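You operate a simulated robot arm through the tools that you are given. There is no shell and no other tool.

The job below is to be done with a simulated robot arm. You get a single attempt, and the scene is never put back.

## Task
Swap the red cartridge for the yellow one and switch the console on.
Fine: switch it off first; the red one goes in the middle bay of the rack.

The check looks at the end state, three seconds after you hand in, the way a careful person would. Anything else that was tipped, shoved, dropped, spilled or broken makes it a failure.

## Robot
A 7-joint arm with a two-finger parallel gripper, fixed in place. Base frame: the origin is on the floor under the middle of its stand, x ahead of it, y to its left, z up. Units: cm, rad, N and s.
It reaches about 147.9 cm from its shoulder. Its first joint turns from -2.897 to 2.897 rad. Payload 4.4 kg.
The tool frame sits at the grasp point between the pads (the TCP): z along the fingers, y along the line on which they close. The tips reach 2.3 cm beyond it. Largest opening 9.4 cm; finger width 3.8, thickness 1; the body of the gripper, 5.4 by 9.6 cm, starts 3.9 cm behind the TCP.
Orientation is that of the tool frame in the base frame, as a unit quaternion [w, x, y, z]. With the fingers straight down and closing along the base's y, the tool's x points along the base's -x, its y along +y and its z along -z.

## Interface
- The arm moves only by the tool drive_tool. Its argument "targets" is a list of rows, each an object (a shift or turn left out is 0, a gripper value left out holds the last) with "offset": the shift along the tool's x, y, z in cm, a list of three; "delta_rot": the turn, a rotation vector about the tool's x, y, z in rad, a list of three; "fingers": the finger opening in cm, from 0 to 9.4. In form: [{"offset": [x, y, z], "delta_rot": [rx, ry, rz], "fingers": fingers}, ...]. A call has 1 to 20 rows; each row is the pose to reach, as a shift and turn from the pose commanded when the call began, along the tool's axes at that moment. A row lasts 0.2 s, in which the tool goes at most 5 cm and 0.15 rad; a call with a longer step from one row to the next is refused whole, and so is a gripper value outside its range. Where a pose cannot be reached the arm comes as near as it can. A force on the tool above 40 N (or 10 N above the force at the start of the call, whichever is more), or a blocked arm, ends the call early, and 0.2 s more pass. Each finger travels about 7.2 cm/s and halts on what it meets, pressing with about 38 N; the grip force reading is that of the motor and also rises with nothing between the fingers. The clock runs only during rows and for 0.2 s after the last one: add rows that repeat a pose to give the fingers time. It gives the time, the measured TCP pose, the force on the tool (base axes), the opening and the grip force at its end, in the units of the frame above (readings bear some noise), with the torque about the TCP (base axes, N m) and any sound that the robot's microphone picked up.
- Cameras (640 x 400 px; columns grow to the right, rows downward): "scene" is fixed at [39.78, 64.92, 136.65]; the picture's right is [-0.75, -0.66, 0.00], its down [-0.31, 0.36, -0.88] and it looks along [0.58, -0.66, -0.48] (base axes); focal length 327 px, centre (320, 200). "wrist" rides on the gripper at [8.6, 1.6, -7.4] in the tool frame; the picture's right is [-0.18, 0.98, 0.00], its down [-0.58, -0.11, -0.81] and it looks along [-0.79, -0.15, 0.59] (tool axes); focal length 243 px, centre (320, 200). There is no depth. A picture from a camera that has moved, and an enlarged one, comes with that camera's place and axes in the base frame and with its lens.
- camera(camera): a new picture of that camera. It takes no simulated time.
- close_up(camera, box): a new picture of the part [left, top, right, bottom] of that camera's present view, enlarged. It takes no simulated time.
- finish_job(): hands the job in; it is judged then, once.

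Nothing tells you positions but the pictures and the camera data. Unless the task says otherwise, let go and move clear before handing in.

The tools are called as name(argument=value, ...) on one line, values as JSON. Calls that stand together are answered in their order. drive_tool: Moves the arm, as the interface text tells. Its arguments: {"type":"object","properties":{"targets":{"type":"array"}},"required":["targets"]} The other tools are called the same way: camera (camera) takes a picture; close_up (camera, box) takes an enlarged picture of a part of a camera's view; finish_job () hands the job in.

At the start:

```text
clock: 0.0
ee_pos: [63.61, -6.7, 101.06]
tcp_rot: [0.001, 0.0, 1.0, 0.0]
force: [-0.1, -0.2, 0.2]
ft_torque: [-0.02, -0.03, -0.02]
opening: 9.4
grasp_force: 0.1
```

scene: 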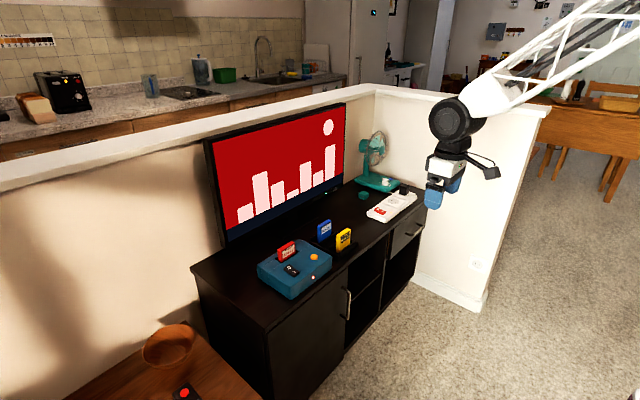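
wrist: 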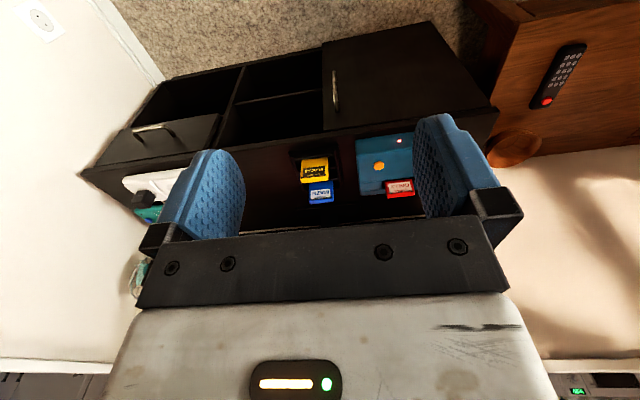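

I see a blue console with a red cartridge in it, and a rack next to it holding a blue and a yellow cartridge. I'll look closer before moving.

close_up(camera="scene", box=[240, 200, 380, 310])

close_up(camera="wrist", box=[270, 110, 450, 220])

close_up(camera="scene", box=[260, 230, 330, 290])

```text
3.64 times, centred on (310, 255) of scene
camera zoom: at [39.78, 64.92, 136.65], right [-0.75, -0.66, 0.0], down [-0.31, 0.36, -0.88], along [0.58, -0.66, -0.48], focal length 1189 px, centre (356, 0)
```

zoom: 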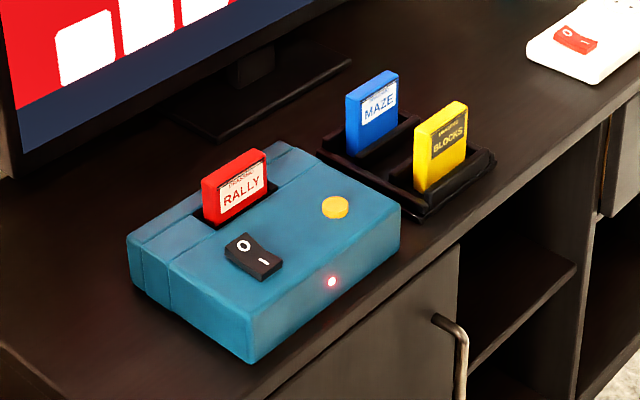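

```text
3.56 times, centred on (360, 165) of wrist
camera zoom: at [55.01, -5.04, 108.59], right [0.18, 0.98, 0.0], down [0.58, -0.11, 0.81], along [0.79, -0.15, -0.59], focal length 863 px, centre (178, 324)
```

zoom: 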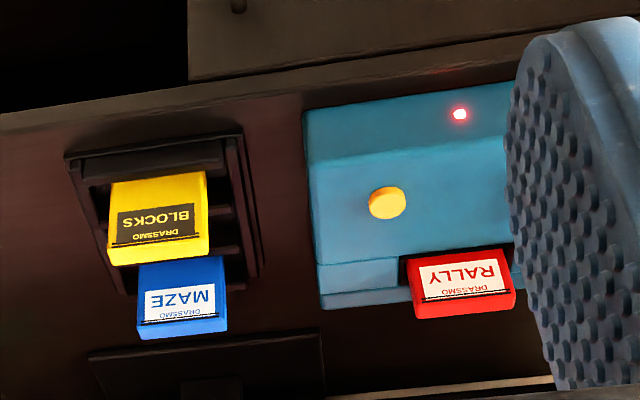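

```text
6.67 times, centred on (295, 260) of scene
camera zoom: at [39.78, 64.92, 136.65], right [-0.75, -0.66, 0.0], down [-0.31, 0.36, -0.88], along [0.58, -0.66, -0.48], focal length 2180 px, centre (487, -200)
```

zoom: 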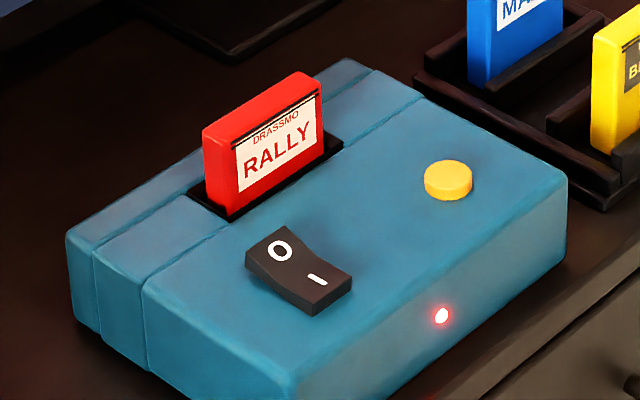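

The console is on (LED lit, "I" side of its rocker appears pressed). The red cartridge sits in the slot at about x 105, y 6.5, and the rack is at smaller y. I want a closer view of the rack bays before moving.

close_up(camera="scene", box=[300, 210, 370, 260])

close_up(camera="wrist", box=[280, 135, 360, 210])

close_up(camera="scene", box=[340, 120, 440, 230])

```text
8.00 times, centred on (335, 235) of scene
camera zoom: at [39.78, 64.92, 136.65], right [-0.75, -0.66, 0.0], down [-0.31, 0.36, -0.88], along [0.58, -0.66, -0.48], focal length 2615 px, centre (200, -80)
```

zoom: 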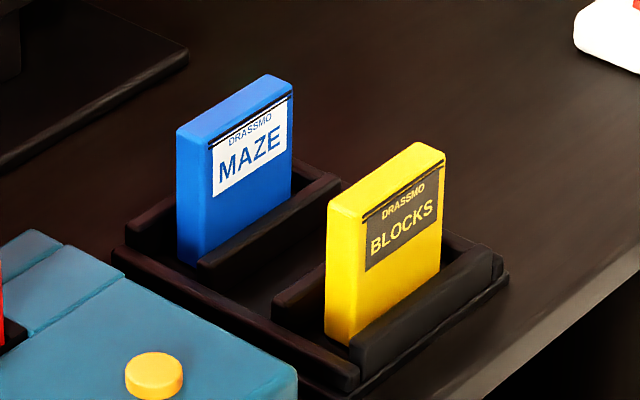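

```text
5.33 times, centred on (320, 172) of wrist
camera zoom: at [55.01, -5.04, 108.59], right [0.18, 0.98, 0.0], down [0.58, -0.11, 0.81], along [0.79, -0.15, -0.59], focal length 1294 px, centre (320, 347)
```

zoom: 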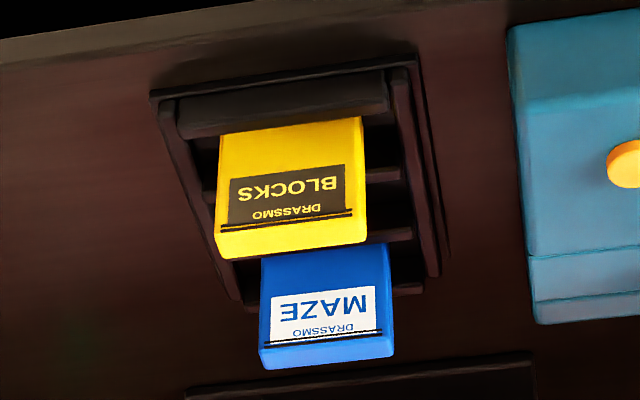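

```text
3.64 times, centred on (390, 175) of scene
camera zoom: at [39.78, 64.92, 136.65], right [-0.75, -0.66, 0.0], down [-0.31, 0.36, -0.88], along [0.58, -0.66, -0.48], focal length 1189 px, centre (66, 291)
```

zoom: 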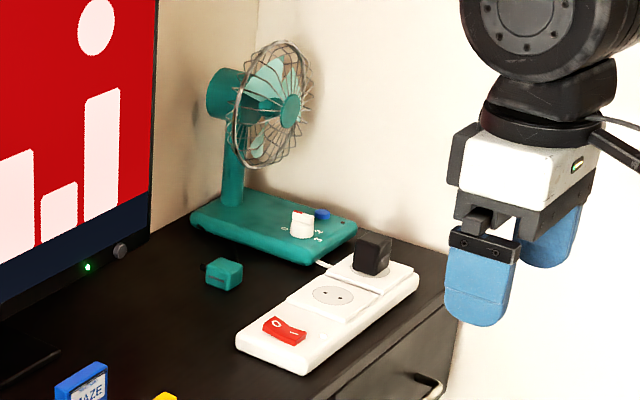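

The rack has three bays along x: yellow in front, an empty middle, and blue at the back. I'll bring the wrist camera closer to measure positions and yaw.

drive_tool(targets=[{"offset": [-3, 2, 1.2]}, {"offset": [-6, 4, 2.4]}, {"offset": [-9, 6, 3.6]}, {"offset": [-12, 8, 4.8]}, {"offset": [-14.4, 9.7, 6]}, {"offset": [-14.4, 9.7, 6]}])

camera(camera="wrist")

camera(camera="scene")

```text
clock: 1.4
ee_pos: [77.99, 2.92, 95.26]
tcp_rot: [0.0, 0.0, 1.0, -0.001]
force: [1.1, 0.1, 0.5]
ft_torque: [0.0, 0.02, 0.0]
opening: 9.41
grasp_force: 0.1
```

```text
taken
camera wrist: at [69.44, 4.57, 102.6], right [0.18, 0.98, 0.0], down [0.58, -0.11, 0.81], along [0.79, -0.15, -0.59], focal length 243 px, centre (320, 200)
```

wrist: 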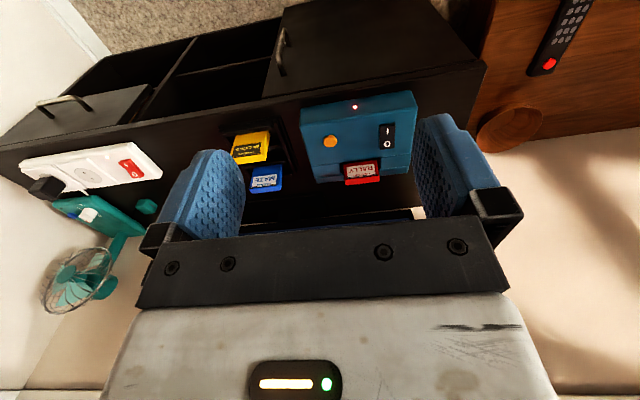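

```text
taken
```

scene: 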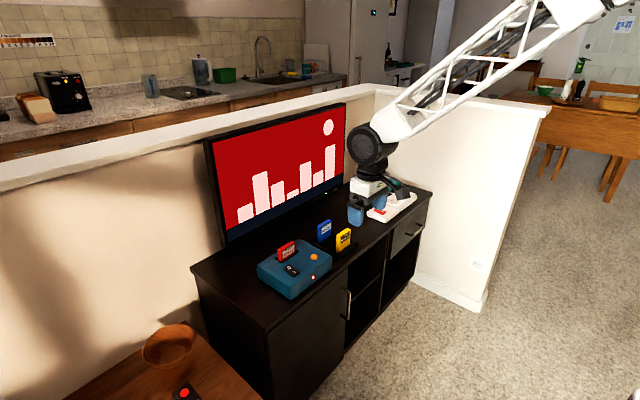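

close_up(camera="wrist", box=[290, 85, 430, 195])

close_up(camera="wrist", box=[210, 115, 310, 205])

```text
3.64 times, centred on (360, 140) of wrist
camera zoom: at [69.44, 4.57, 102.6], right [0.18, 0.98, 0.0], down [0.58, -0.11, 0.81], along [0.79, -0.15, -0.59], focal length 882 px, centre (174, 418)
```

zoom: 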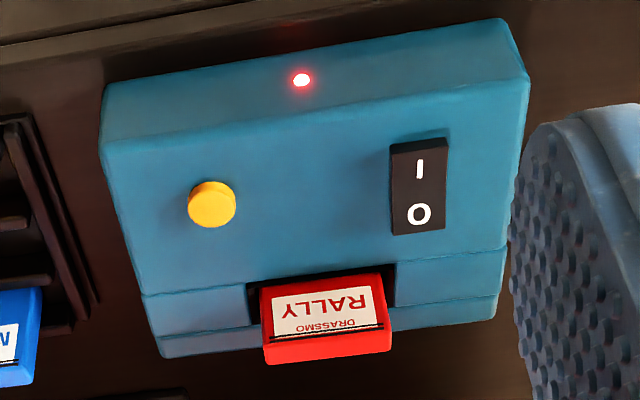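

```text
4.44 times, centred on (260, 160) of wrist
camera zoom: at [69.44, 4.57, 102.6], right [0.18, 0.98, 0.0], down [0.58, -0.11, 0.81], along [0.79, -0.15, -0.59], focal length 1078 px, centre (587, 378)
```

zoom: 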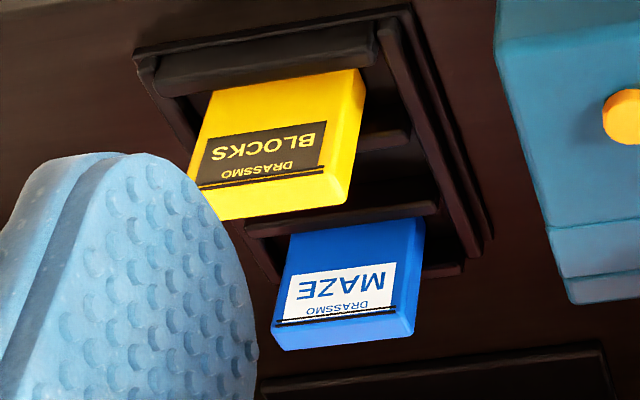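

Everything is roughly square to the base axes. I'm taking tighter close-ups to measure the cartridges' tops and the rack pitch.

close_up(camera="wrist", box=[335, 150, 395, 190])

close_up(camera="wrist", box=[225, 120, 300, 200])

close_up(camera="scene", box=[270, 235, 310, 265])

close_up(camera="scene", box=[312, 215, 364, 255])

```text
10.00 times, centred on (365, 170) of wrist
camera zoom: at [69.44, 4.57, 102.6], right [0.18, 0.98, 0.0], down [0.58, -0.11, 0.81], along [0.79, -0.15, -0.59], focal length 2426 px, centre (-130, 500)
```

zoom: 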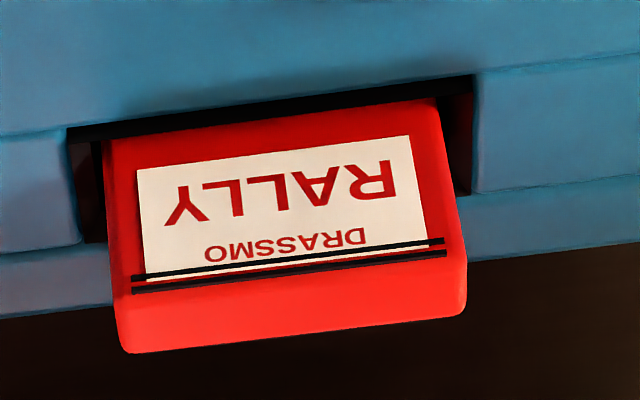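

```text
5.00 times, centred on (262, 160) of wrist
camera zoom: at [69.44, 4.57, 102.6], right [0.18, 0.98, 0.0], down [0.58, -0.11, 0.81], along [0.79, -0.15, -0.59], focal length 1213 px, centre (608, 400)
```

zoom: 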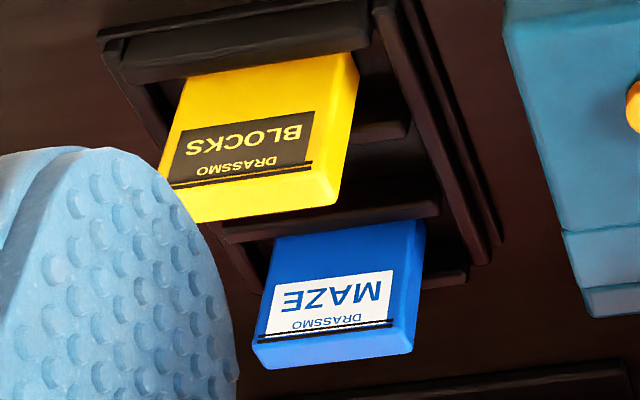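

```text
13.33 times, centred on (290, 250) of scene
camera zoom: at [39.78, 64.92, 136.65], right [-0.75, -0.66, 0.0], down [-0.31, 0.36, -0.88], along [0.58, -0.66, -0.48], focal length 4359 px, centre (720, -467)
```

zoom: 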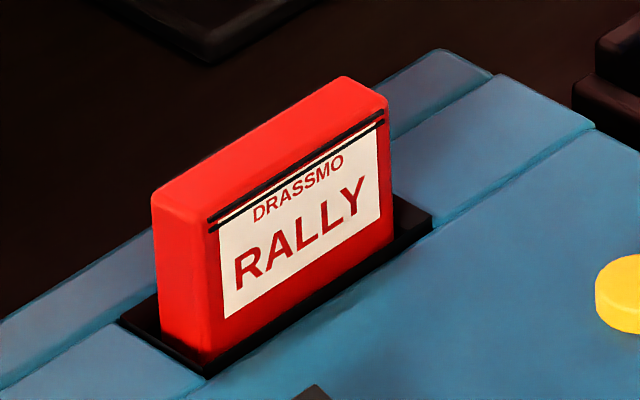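

```text
10.00 times, centred on (338, 235) of scene
camera zoom: at [39.78, 64.92, 136.65], right [-0.75, -0.66, 0.0], down [-0.31, 0.36, -0.88], along [0.58, -0.66, -0.48], focal length 3269 px, centre (140, -150)
```

zoom: 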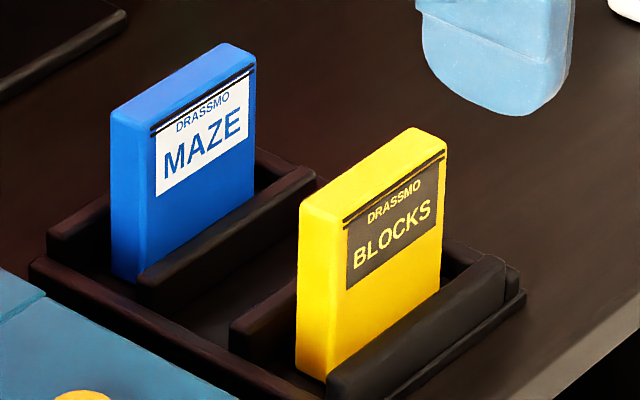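

The red cartridge's centre is near (106.1, 6.05) with its top at about z 72. The rack cartridges' front faces are near x 97.4 (yellow) and 106.6 (blue), both at y ≈ -14.6. The rocker's "O" end is near (100.8, 11.2). I'll close the fingers and hover near the switch.

drive_tool(targets=[{"offset": [-3.5, 1.4, 1.8], "fingers": 0}, {"offset": [-7, 2.8, 3.6], "fingers": 0}, {"offset": [-10.5, 4.2, 5.4], "fingers": 0}, {"offset": [-14, 5.6, 7.2], "fingers": 0}, {"offset": [-17.5, 7, 9], "fingers": 0}, {"offset": [-20, 8.2, 10.2], "fingers": 0}, {"offset": [-20, 8.2, 10.2], "fingers": 0}, {"offset": [-20, 8.2, 10.2], "fingers": 0}])

camera(camera="wrist")

camera(camera="scene")

```text
clock: 3.2
ee_pos: [98.07, 11.02, 84.77]
tcp_rot: [0.0, 0.0, 1.0, 0.0]
force: [-0.6, -0.4, 0.2]
ft_torque: [0.0, -0.01, 0.02]
opening: 0.0
grasp_force: 37.9
```

```text
taken
camera wrist: at [89.52, 12.74, 92.27], right [0.18, 0.98, 0.0], down [0.58, -0.11, 0.81], along [0.79, -0.15, -0.59], focal length 243 px, centre (320, 200)
```

wrist: 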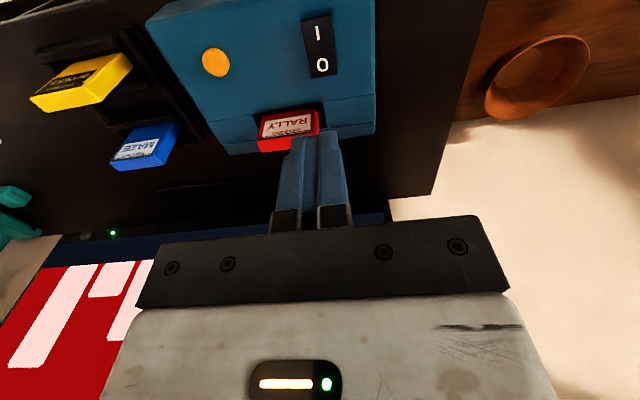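

```text
taken
```

scene: 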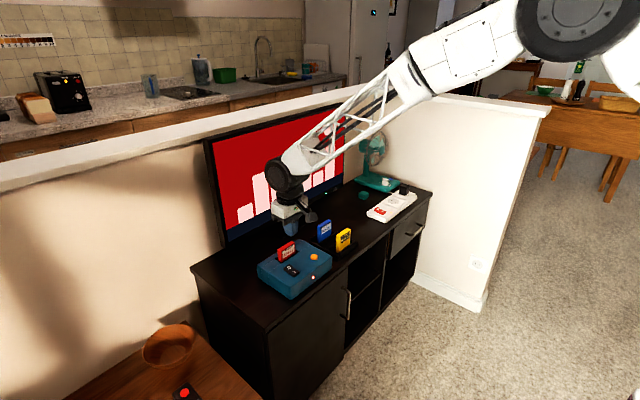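

close_up(camera="wrist", box=[250, 0, 390, 160])

close_up(camera="wrist", box=[20, 20, 220, 180])

```text
2.50 times, centred on (320, 80) of wrist
camera zoom: at [89.52, 12.74, 92.27], right [0.18, 0.98, 0.0], down [0.58, -0.11, 0.81], along [0.79, -0.15, -0.59], focal length 606 px, centre (320, 500)
```

zoom: 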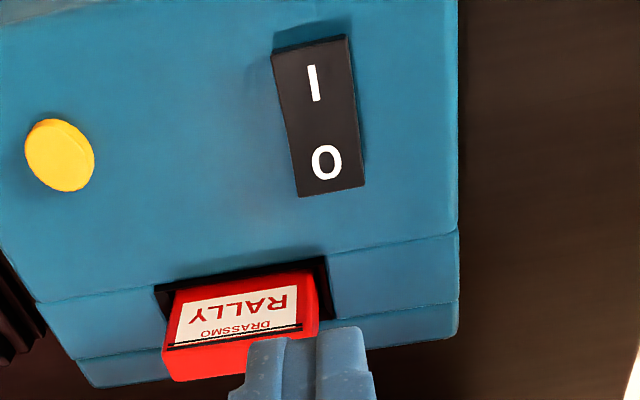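

```text
2.50 times, centred on (120, 100) of wrist
camera zoom: at [89.52, 12.74, 92.27], right [0.18, 0.98, 0.0], down [0.58, -0.11, 0.81], along [0.79, -0.15, -0.59], focal length 606 px, centre (820, 450)
```

zoom: 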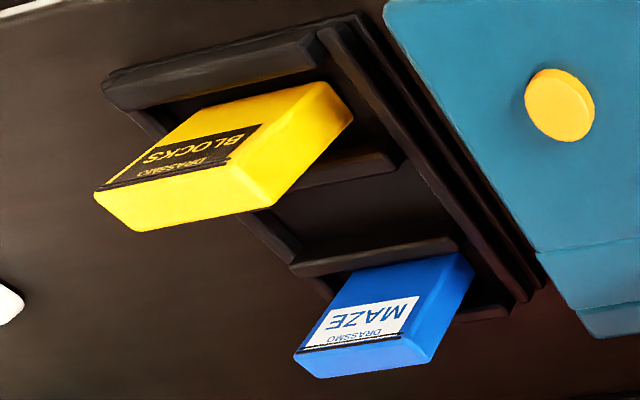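

The rocker spans x ≈ 97–101.4 at y ≈ 11.05, with its "O" end (far side) raised. I'll lower the closed fingertips to just above the "O" end.

drive_tool(targets=[{"offset": [-1, 0, 4]}, {"offset": [-2, 0, 8]}, {"offset": [-2.6, 0, 11.2]}, {"offset": [-2.6, 0, 11.2]}])

camera(camera="wrist")

close_up(camera="scene", box=[240, 190, 380, 310])

```text
clock: 4.2
ee_pos: [100.22, 10.98, 73.44]
tcp_rot: [0.0, 0.0, 1.0, 0.0]
force: [-0.9, -0.2, -0.2]
ft_torque: [0.02, 0.02, 0.03]
opening: 0.0
grasp_force: 38.1
```

```text
taken
camera wrist: at [91.79, 12.65, 80.9], right [0.18, 0.98, 0.0], down [0.58, -0.11, 0.81], along [0.79, -0.15, -0.59], focal length 243 px, centre (320, 200)
```

wrist: 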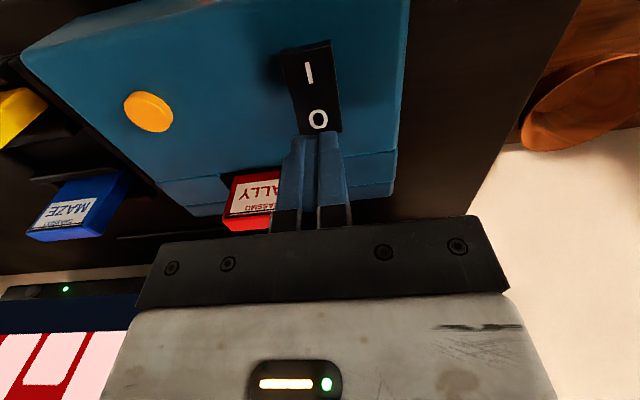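

```text
3.33 times, centred on (310, 250) of scene
camera zoom: at [39.78, 64.92, 136.65], right [-0.75, -0.66, 0.0], down [-0.31, 0.36, -0.88], along [0.58, -0.66, -0.48], focal length 1090 px, centre (353, 33)
```

zoom: 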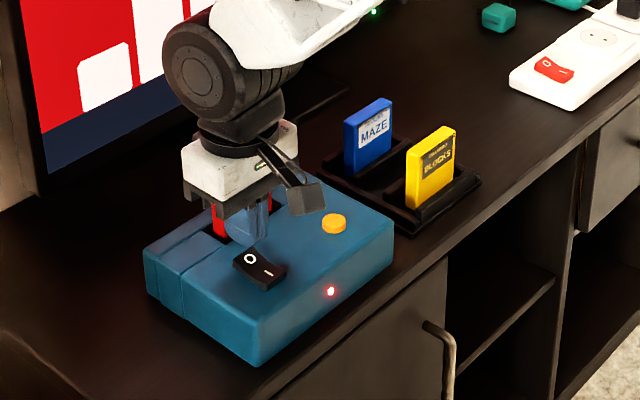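

Fingertips are just above the "O" end. I'll press down slowly and listen for a click.

drive_tool(targets=[{"offset": [0, 0, 0.8]}, {"offset": [0, 0, 1.4]}, {"offset": [0, 0, 1.6]}, {"offset": [0, 0, 1.8]}, {"offset": [0, 0, 2.0]}, {"offset": [0, 0, 2.2]}, {"offset": [0, 0, 2.4]}, {"offset": [0, 0, 2.6]}])

camera(camera="wrist")

close_up(camera="scene", box=[250, 220, 350, 310])

```text
clock: 6.0
ee_pos: [100.57, 11.24, 71.29]
tcp_rot: [0.001, 0.001, 1.0, 0.0]
force: [1.5, -0.6, 9.8]
ft_torque: [-0.01, 0.19, 0.14]
opening: 0.0
grasp_force: 38.0
```

```text
taken
camera wrist: at [92.01, 12.85, 78.74], right [0.18, 0.98, 0.0], down [0.58, -0.11, 0.81], along [0.79, -0.15, -0.59], focal length 243 px, centre (320, 200)
```

wrist: 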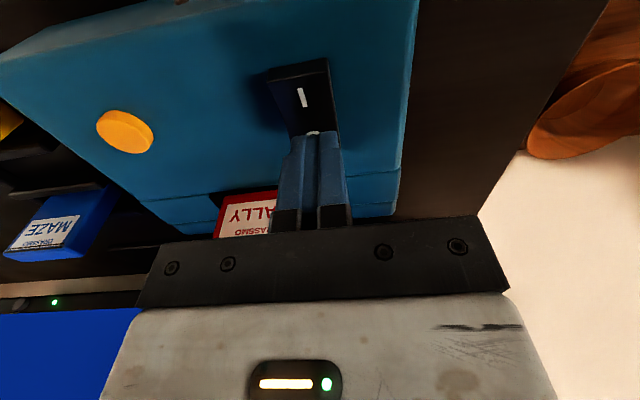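

```text
4.44 times, centred on (300, 265) of scene
camera zoom: at [39.78, 64.92, 136.65], right [-0.75, -0.66, 0.0], down [-0.31, 0.36, -0.88], along [0.58, -0.66, -0.48], focal length 1453 px, centre (409, -89)
```

zoom: 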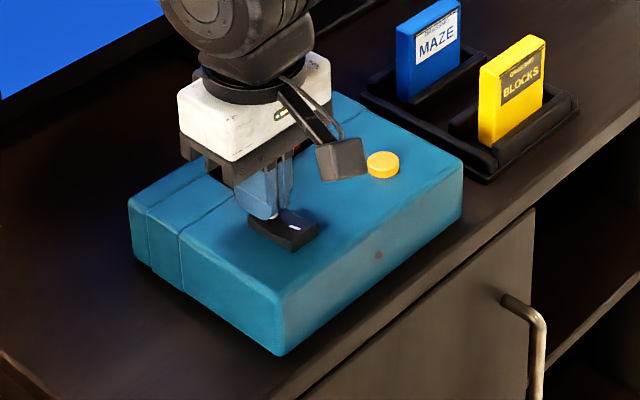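

The LED went out and the TV turned blue, so the console is off. I'll lift away and check that the switch stays off.

drive_tool(targets=[{"offset": [0, 0, -3]}, {"offset": [0, 0, -7]}, {"offset": [0, 0, -11]}, {"offset": [2, -2, -13], "fingers": 9.4}, {"offset": [2, -5, -13], "fingers": 9.4}, {"offset": [2, -5, -13], "fingers": 9.4}, {"offset": [2, -5, -13], "fingers": 9.4}])

camera(camera="wrist")

close_up(camera="scene", box=[250, 220, 350, 310])

```text
clock: 7.6
ee_pos: [98.49, 6.22, 84.16]
tcp_rot: [0.0, 0.0, 1.0, -0.001]
force: [-0.2, 0.0, -0.6]
ft_torque: [-0.01, -0.03, 0.01]
opening: 9.41
grasp_force: 0.1
```

```text
taken
camera wrist: at [89.96, 7.85, 91.59], right [0.18, 0.98, 0.0], down [0.58, -0.11, 0.81], along [0.79, -0.15, -0.59], focal length 243 px, centre (320, 200)
```

wrist: 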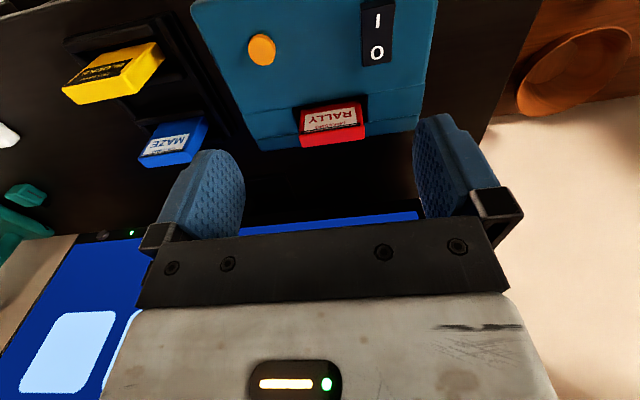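

```text
4.44 times, centred on (300, 265) of scene
camera zoom: at [39.78, 64.92, 136.65], right [-0.75, -0.66, 0.0], down [-0.31, 0.36, -0.88], along [0.58, -0.66, -0.48], focal length 1453 px, centre (409, -89)
```

zoom: 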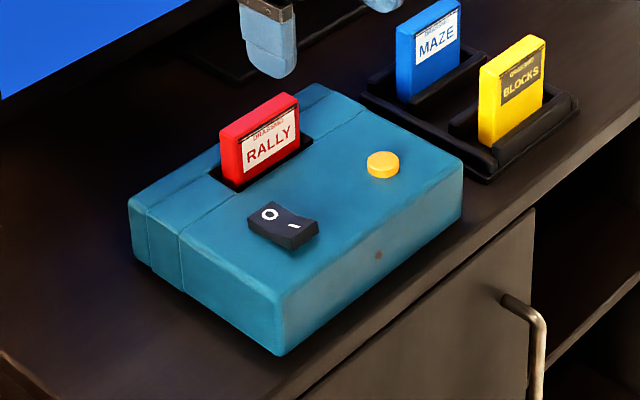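

The console is off and stays off. Next I'll measure the red cartridge more exactly from here.

close_up(camera="wrist", box=[280, 80, 390, 160])

close_up(camera="wrist", box=[50, 10, 230, 180])

```text
5.00 times, centred on (335, 120) of wrist
camera zoom: at [89.96, 7.85, 91.59], right [0.18, 0.98, 0.0], down [0.58, -0.11, 0.81], along [0.79, -0.15, -0.59], focal length 1213 px, centre (245, 600)
```

zoom: 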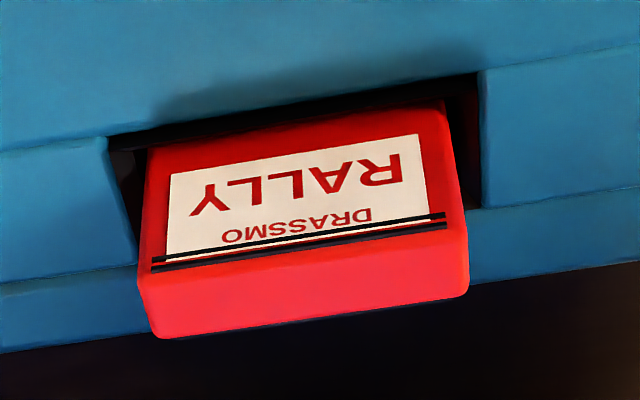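

```text
2.35 times, centred on (140, 95) of wrist
camera zoom: at [89.96, 7.85, 91.59], right [0.18, 0.98, 0.0], down [0.58, -0.11, 0.81], along [0.79, -0.15, -0.59], focal length 571 px, centre (744, 447)
```

zoom: 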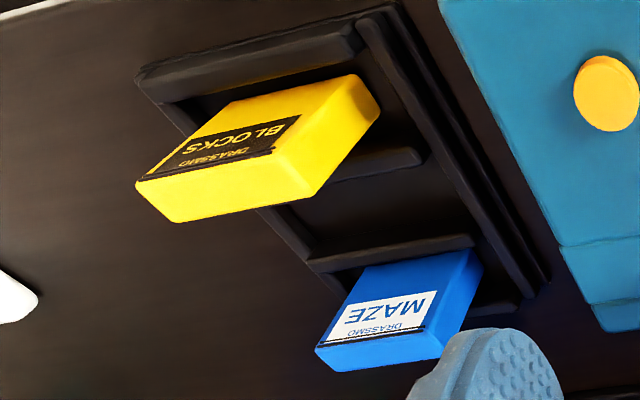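

The red cartridge's label line is at (105.3, 3.1…9.0, 71.6), so its centre is near (106.1, 6.05) and its top is near 72.2. I'll hover over it with the fingers open across its width (y).

drive_tool(targets=[{"offset": [-3.5, 0, 1]}, {"offset": [-7, -0.15, 3]}, {"offset": [-7.49, -0.15, 6]}, {"offset": [-7.49, -0.15, 7.06]}, {"offset": [-7.49, -0.15, 7.06]}, {"offset": [-7.49, -0.15, 7.06]}])

camera(camera="wrist")

close_up(camera="scene", box=[240, 180, 360, 300])

```text
clock: 9.0
ee_pos: [105.93, 6.09, 77.23]
tcp_rot: [0.0, 0.0, 1.0, -0.001]
force: [0.3, 0.2, -0.5]
ft_torque: [0.04, 0.02, 0.01]
opening: 9.42
grasp_force: 0.1
```

```text
taken
camera wrist: at [97.4, 7.63, 84.55], right [0.18, 0.98, 0.0], down [0.58, -0.11, 0.81], along [0.79, -0.15, -0.59], focal length 243 px, centre (320, 200)
```

wrist: 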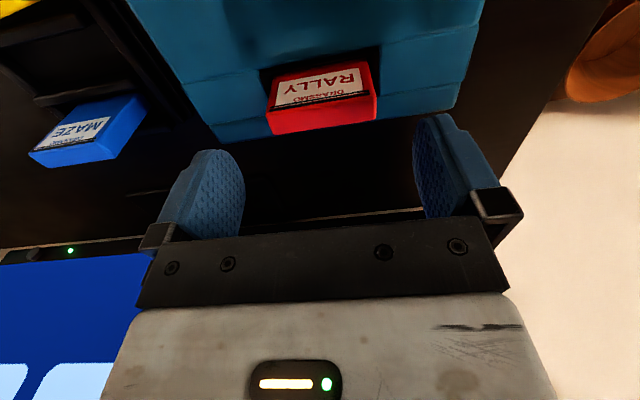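

```text
3.33 times, centred on (300, 240) of scene
camera zoom: at [39.78, 64.92, 136.65], right [-0.75, -0.66, 0.0], down [-0.31, 0.36, -0.88], along [0.58, -0.66, -0.48], focal length 1090 px, centre (387, 67)
```

zoom: 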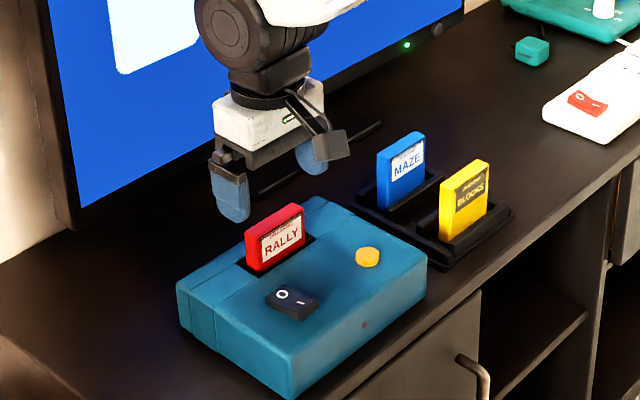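

close_up(camera="wrist", box=[250, 40, 400, 150])

```text
3.64 times, centred on (325, 95) of wrist
camera zoom: at [97.4, 7.63, 84.55], right [0.18, 0.98, 0.0], down [0.58, -0.11, 0.81], along [0.79, -0.15, -0.59], focal length 882 px, centre (302, 582)
```

zoom: 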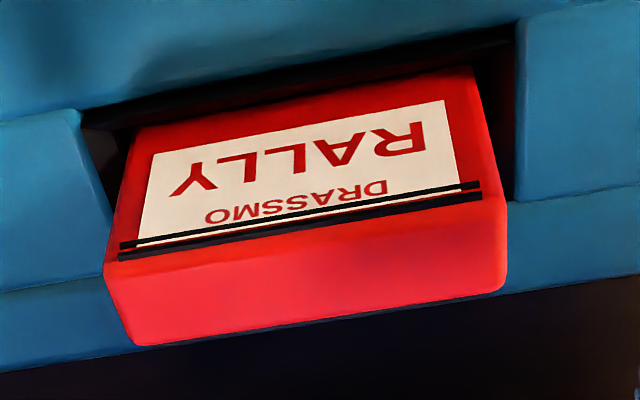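

Alignment is good: red centre at (106.03, 6.07), top at about 72.1, width about 6.5. I'll descend around it and check before closing.

drive_tool(targets=[{"offset": [0, 0, 2]}, {"offset": [0, 0, 4]}, {"offset": [0, 0, 5]}, {"offset": [0, 0, 6]}, {"offset": [0, 0, 6]}, {"offset": [0, 0, 6]}])

camera(camera="wrist")

close_up(camera="scene", box=[250, 210, 350, 300])

```text
clock: 10.4
ee_pos: [106.12, 6.04, 70.85]
tcp_rot: [0.001, 0.001, 1.0, 0.0]
force: [-0.4, -0.4, -0.1]
ft_torque: [-0.02, 0.01, 0.0]
opening: 9.43
grasp_force: 0.1
```

```text
taken
camera wrist: at [97.5, 7.71, 78.46], right [0.18, 0.98, 0.0], down [0.58, -0.11, 0.81], along [0.79, -0.15, -0.59], focal length 243 px, centre (320, 200)
```

wrist: 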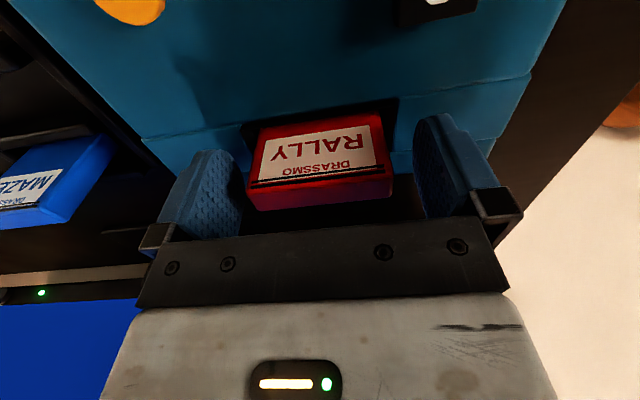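

```text
4.44 times, centred on (300, 255) of scene
camera zoom: at [39.78, 64.92, 136.65], right [-0.75, -0.66, 0.0], down [-0.31, 0.36, -0.88], along [0.58, -0.66, -0.48], focal length 1453 px, centre (409, -44)
```

zoom: 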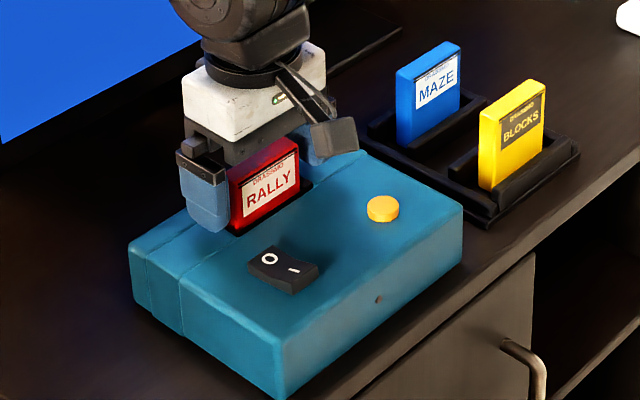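

drive_tool(targets=[{"offset": [0, 0, 0], "fingers": 5}, {"offset": [0, 0, 0], "fingers": 5}, {"offset": [0, 0, 0], "fingers": 5}, {"offset": [0, 0, 0], "fingers": 5}])

camera(camera="wrist")

close_up(camera="scene", box=[250, 210, 350, 300])

```text
clock: 11.4
ee_pos: [106.07, 5.99, 71.07]
tcp_rot: [-0.001, 0.0, 1.0, 0.0]
force: [-0.1, -0.2, 1.5]
ft_torque: [-0.03, 0.01, 0.01]
opening: 6.73
grasp_force: 38.5
```

```text
taken
camera wrist: at [97.5, 7.71, 78.47], right [0.18, 0.98, 0.0], down [0.58, -0.11, 0.81], along [0.79, -0.15, -0.59], focal length 243 px, centre (320, 200)
```

wrist: 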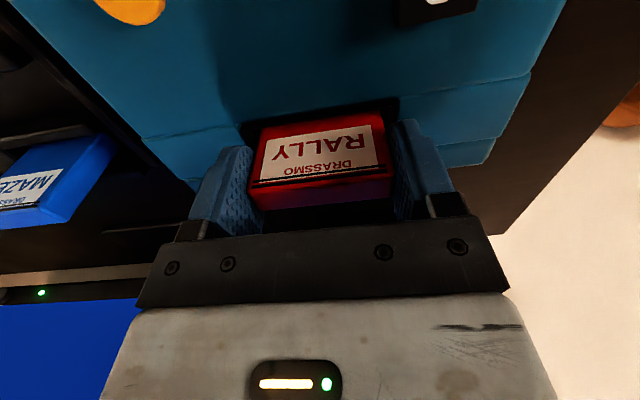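

```text
4.44 times, centred on (300, 255) of scene
camera zoom: at [39.78, 64.92, 136.65], right [-0.75, -0.66, 0.0], down [-0.31, 0.36, -0.88], along [0.58, -0.66, -0.48], focal length 1453 px, centre (409, -44)
```

zoom: 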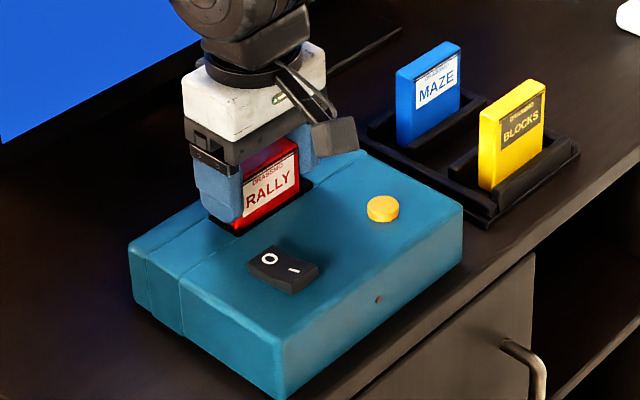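

Red is gripped (width 6.7). I'll record a reference close-up of how it sits in the grip, so I can match it with the yellow later.

close_up(camera="wrist", box=[230, 100, 410, 220])

```text
3.33 times, centred on (320, 160) of wrist
camera zoom: at [97.5, 7.71, 78.47], right [0.18, 0.98, 0.0], down [0.58, -0.11, 0.81], along [0.79, -0.15, -0.59], focal length 809 px, centre (320, 333)
```

zoom: 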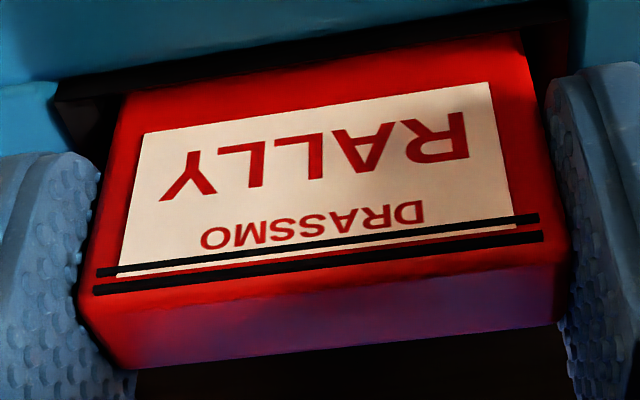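

drive_tool(targets=[{"offset": [0, 0, -0.5]}, {"offset": [0, 0, -1.2]}, {"offset": [0, 0, -2.2]}, {"offset": [0, 0, -3.5]}, {"offset": [0, 0, -5]}, {"offset": [0, 0, -7]}, {"offset": [0, 0, -9]}, {"offset": [0, 0, -11]}, {"offset": [0, 0, -13]}, {"offset": [0, 0, -13]}])

camera(camera="wrist")

close_up(camera="scene", box=[240, 180, 360, 290])

```text
clock: 13.6
ee_pos: [106.16, 6.07, 84.09]
tcp_rot: [0.0, 0.001, 1.0, -0.001]
force: [-0.7, -0.5, -0.2]
ft_torque: [0.01, 0.03, -0.03]
opening: 6.7
grasp_force: 38.0
```

```text
taken
camera wrist: at [97.68, 7.66, 91.53], right [0.18, 0.98, 0.0], down [0.58, -0.11, 0.81], along [0.79, -0.15, -0.59], focal length 243 px, centre (320, 200)
```

wrist: 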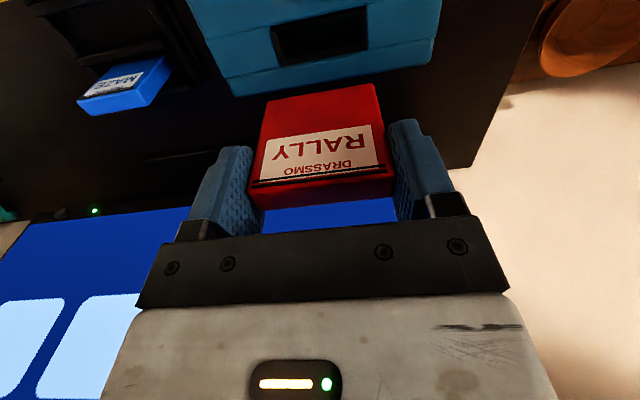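

```text
3.64 times, centred on (300, 235) of scene
camera zoom: at [39.78, 64.92, 136.65], right [-0.75, -0.66, 0.0], down [-0.31, 0.36, -0.88], along [0.58, -0.66, -0.48], focal length 1189 px, centre (393, 73)
```

zoom: 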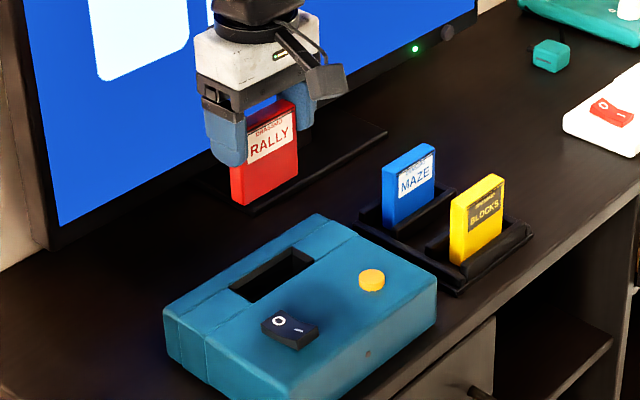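

Red is out cleanly. I'll look closely at the slot, the held cartridge and the rack.

close_up(camera="wrist", box=[190, 0, 450, 210])

close_up(camera="scene", box=[270, 230, 330, 280])

close_up(camera="wrist", box=[40, 0, 200, 120])

```text
1.90 times, centred on (320, 105) of wrist
camera zoom: at [97.68, 7.66, 91.53], right [0.18, 0.98, 0.0], down [0.58, -0.11, 0.81], along [0.79, -0.15, -0.59], focal length 462 px, centre (320, 381)
```

zoom: 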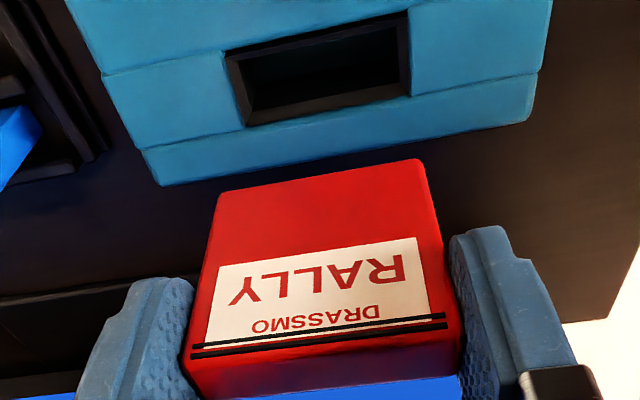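

```text
8.00 times, centred on (300, 255) of scene
camera zoom: at [39.78, 64.92, 136.65], right [-0.75, -0.66, 0.0], down [-0.31, 0.36, -0.88], along [0.58, -0.66, -0.48], focal length 2615 px, centre (480, -240)
```

zoom: 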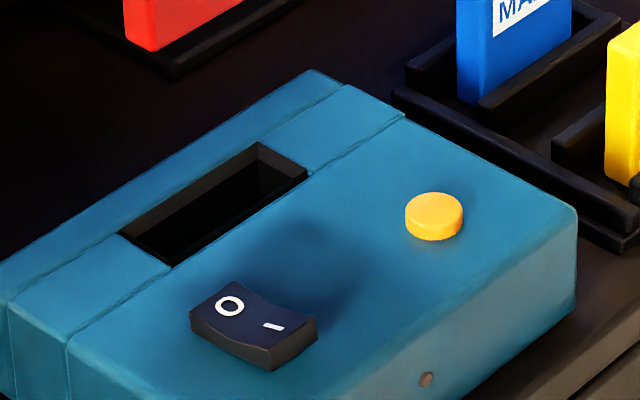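

```text
3.33 times, centred on (120, 60) of wrist
camera zoom: at [97.68, 7.66, 91.53], right [0.18, 0.98, 0.0], down [0.58, -0.11, 0.81], along [0.79, -0.15, -0.59], focal length 809 px, centre (987, 667)
```

zoom: 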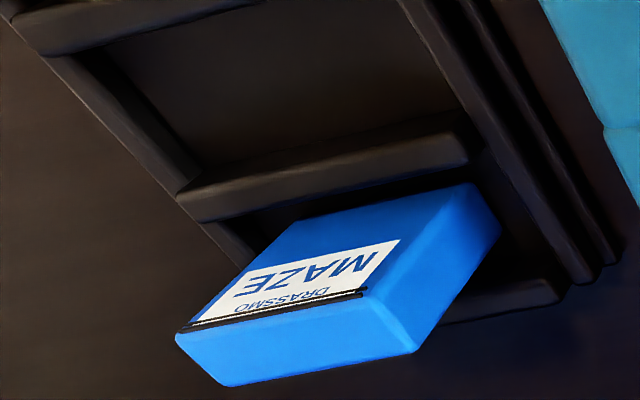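

The console slot has a funnel entry. Middle bay centre works out to a front face at x ≈ 101.85, y ≈ -14.63 (midway between yellow and blue), with a seated TCP z of about 69.3. I'll carry red over to hover above it.

drive_tool(targets=[{"offset": [0.7, -4, 0]}, {"offset": [1.4, -8, 0]}, {"offset": [2.1, -12, 0]}, {"offset": [2.8, -16, 0]}, {"offset": [3.47, -20.0, 0]}, {"offset": [3.47, -20.68, 0]}, {"offset": [3.47, -20.68, 0]}, {"offset": [3.47, -20.68, 0]}])

camera(camera="wrist")

close_up(camera="wrist", box=[190, 0, 450, 210])

close_up(camera="scene", box=[290, 180, 390, 270])

```text
clock: 15.4
ee_pos: [102.57, -14.54, 84.18]
tcp_rot: [0.0, 0.0, 1.0, -0.001]
force: [-1.2, 0.1, -0.7]
ft_torque: [0.0, 0.03, -0.01]
opening: 6.74
grasp_force: 38.4
```

```text
taken
camera wrist: at [93.98, -12.94, 91.6], right [0.18, 0.98, 0.0], down [0.58, -0.11, 0.81], along [0.79, -0.15, -0.59], focal length 243 px, centre (320, 200)
```

wrist: 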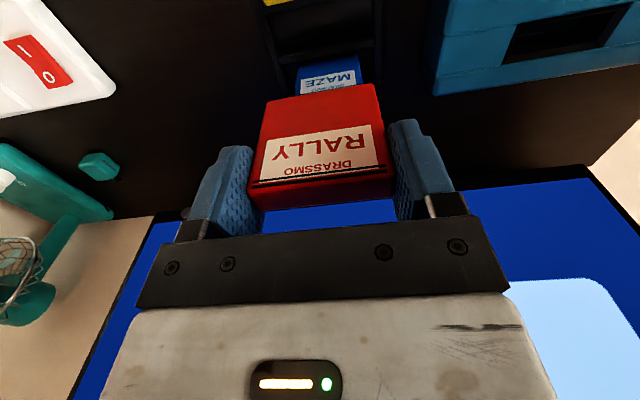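

```text
1.90 times, centred on (320, 105) of wrist
camera zoom: at [93.98, -12.94, 91.6], right [0.18, 0.98, 0.0], down [0.58, -0.11, 0.81], along [0.79, -0.15, -0.59], focal length 462 px, centre (320, 381)
```

zoom: 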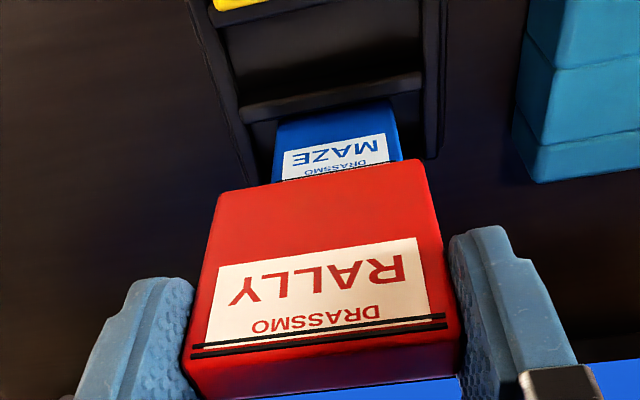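

```text
4.44 times, centred on (340, 225) of scene
camera zoom: at [39.78, 64.92, 136.65], right [-0.75, -0.66, 0.0], down [-0.31, 0.36, -0.88], along [0.58, -0.66, -0.48], focal length 1453 px, centre (231, 89)
```

zoom: 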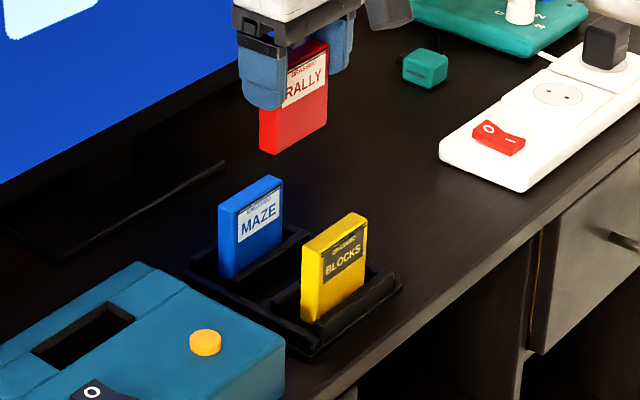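

close_up(camera="wrist", box=[260, 0, 400, 105])

close_up(camera="wrist", box=[285, 60, 375, 105])

```text
3.81 times, centred on (330, 52) of wrist
camera zoom: at [93.98, -12.94, 91.6], right [0.18, 0.98, 0.0], down [0.58, -0.11, 0.81], along [0.79, -0.15, -0.59], focal length 924 px, centre (282, 762)
```

zoom: 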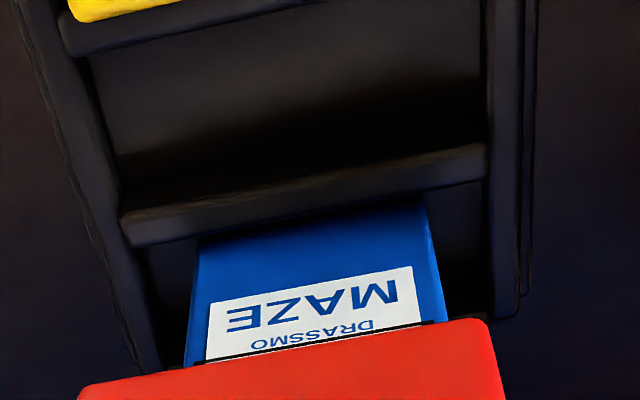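

```text
7.11 times, centred on (330, 82) of wrist
camera zoom: at [93.98, -12.94, 91.6], right [0.18, 0.98, 0.0], down [0.58, -0.11, 0.81], along [0.79, -0.15, -0.59], focal length 1725 px, centre (249, 1036)
```

zoom: 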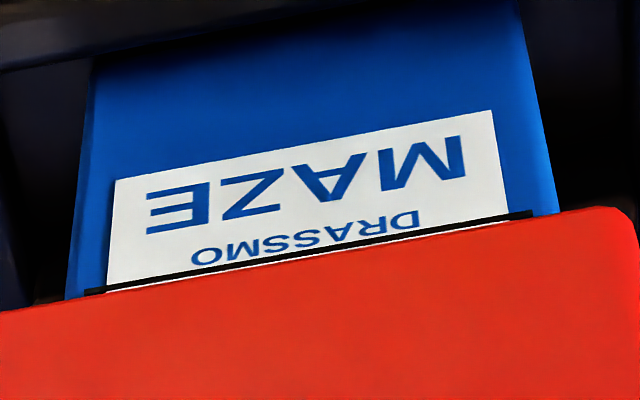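

close_up(camera="scene", box=[326, 215, 356, 250])

close_up(camera="scene", box=[310, 200, 390, 260])

close_up(camera="wrist", box=[260, 0, 400, 60])

```text
11.43 times, centred on (341, 232) of scene
camera zoom: at [39.78, 64.92, 136.65], right [-0.75, -0.66, 0.0], down [-0.31, 0.36, -0.88], along [0.58, -0.66, -0.48], focal length 3736 px, centre (80, -171)
```

zoom: 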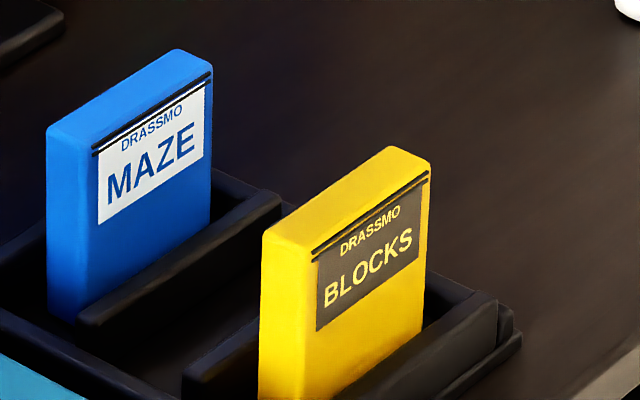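

```text
6.67 times, centred on (350, 230) of scene
camera zoom: at [39.78, 64.92, 136.65], right [-0.75, -0.66, 0.0], down [-0.31, 0.36, -0.88], along [0.58, -0.66, -0.48], focal length 2180 px, centre (120, 0)
```

zoom: 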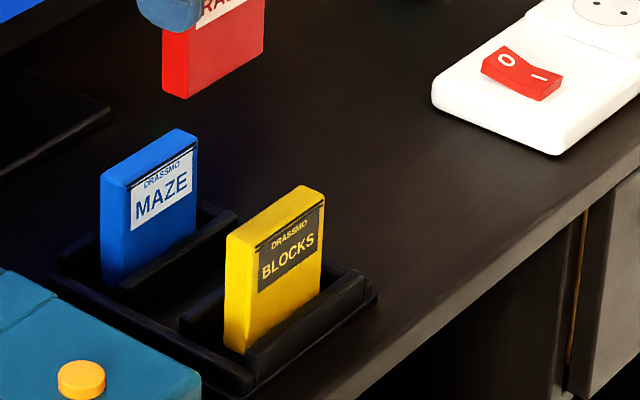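

```text
4.57 times, centred on (330, 30) of wrist
camera zoom: at [93.98, -12.94, 91.6], right [0.18, 0.98, 0.0], down [0.58, -0.11, 0.81], along [0.79, -0.15, -0.59], focal length 1109 px, centre (274, 977)
```

zoom: 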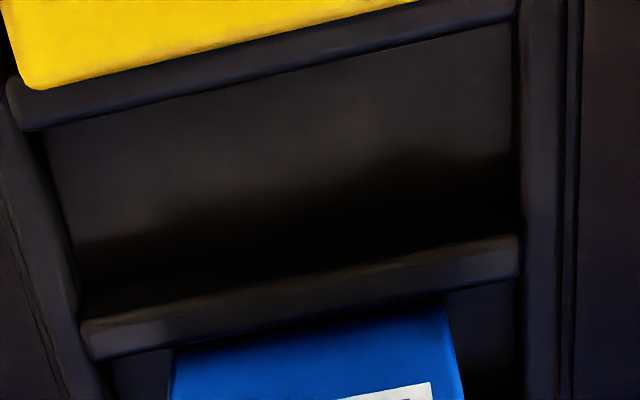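

The bays are wide and open (about 3.7 × 9.8 cm with a flat floor), so red will just stand upright in the middle one. I'll lower it to just above the floor of the bay.

drive_tool(targets=[{"offset": [-0.2, 0, 3.5]}, {"offset": [-0.2, 0, 7]}, {"offset": [-0.2, 0, 9.5]}, {"offset": [-0.2, 0, 11.5]}, {"offset": [-0.2, 0, 12.7]}, {"offset": [-0.2, 0, 13.4]}, {"offset": [-0.2, 0, 13.4]}, {"offset": [-0.2, 0, 13.4]}])

camera(camera="wrist")

close_up(camera="scene", box=[310, 190, 380, 260])

```text
clock: 17.2
ee_pos: [102.81, -14.66, 70.71]
tcp_rot: [0.0, 0.0, 1.0, 0.0]
force: [0.2, -0.1, -0.4]
ft_torque: [0.0, -0.03, 0.0]
opening: 6.74
grasp_force: 37.7
```

```text
taken
camera wrist: at [94.25, -12.98, 78.17], right [0.18, 0.98, 0.0], down [0.58, -0.11, 0.81], along [0.79, -0.15, -0.59], focal length 243 px, centre (320, 200)
```

wrist: 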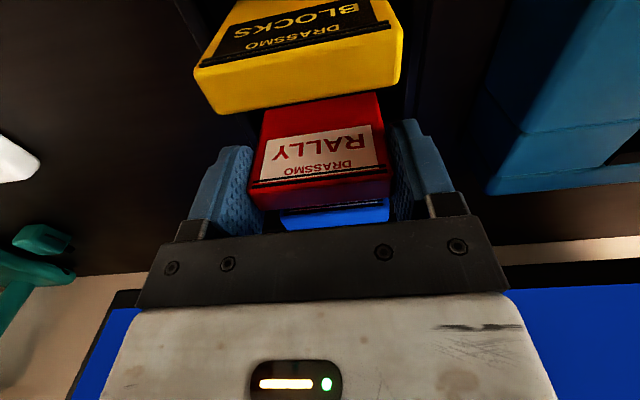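

```text
5.71 times, centred on (345, 225) of scene
camera zoom: at [39.78, 64.92, 136.65], right [-0.75, -0.66, 0.0], down [-0.31, 0.36, -0.88], along [0.58, -0.66, -0.48], focal length 1868 px, centre (177, 57)
```

zoom: 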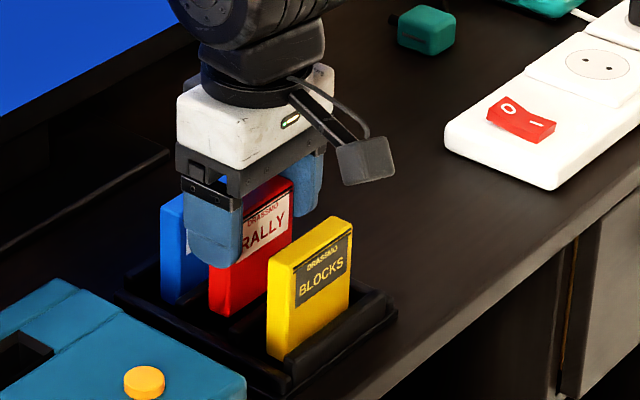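

drive_tool(targets=[{"offset": [0, 0, 0.5]}, {"offset": [0, 0, 1.0]}, {"offset": [0, 0, 1.2]}, {"offset": [0, 0, 1.2]}])

```text
clock: 18.2
ee_pos: [102.78, -14.67, 69.7]
tcp_rot: [0.001, 0.001, 1.0, 0.0]
force: [-3.6, 0.5, 13.1]
ft_torque: [-0.04, 0.21, -0.03]
opening: 6.74
grasp_force: 38.1
```

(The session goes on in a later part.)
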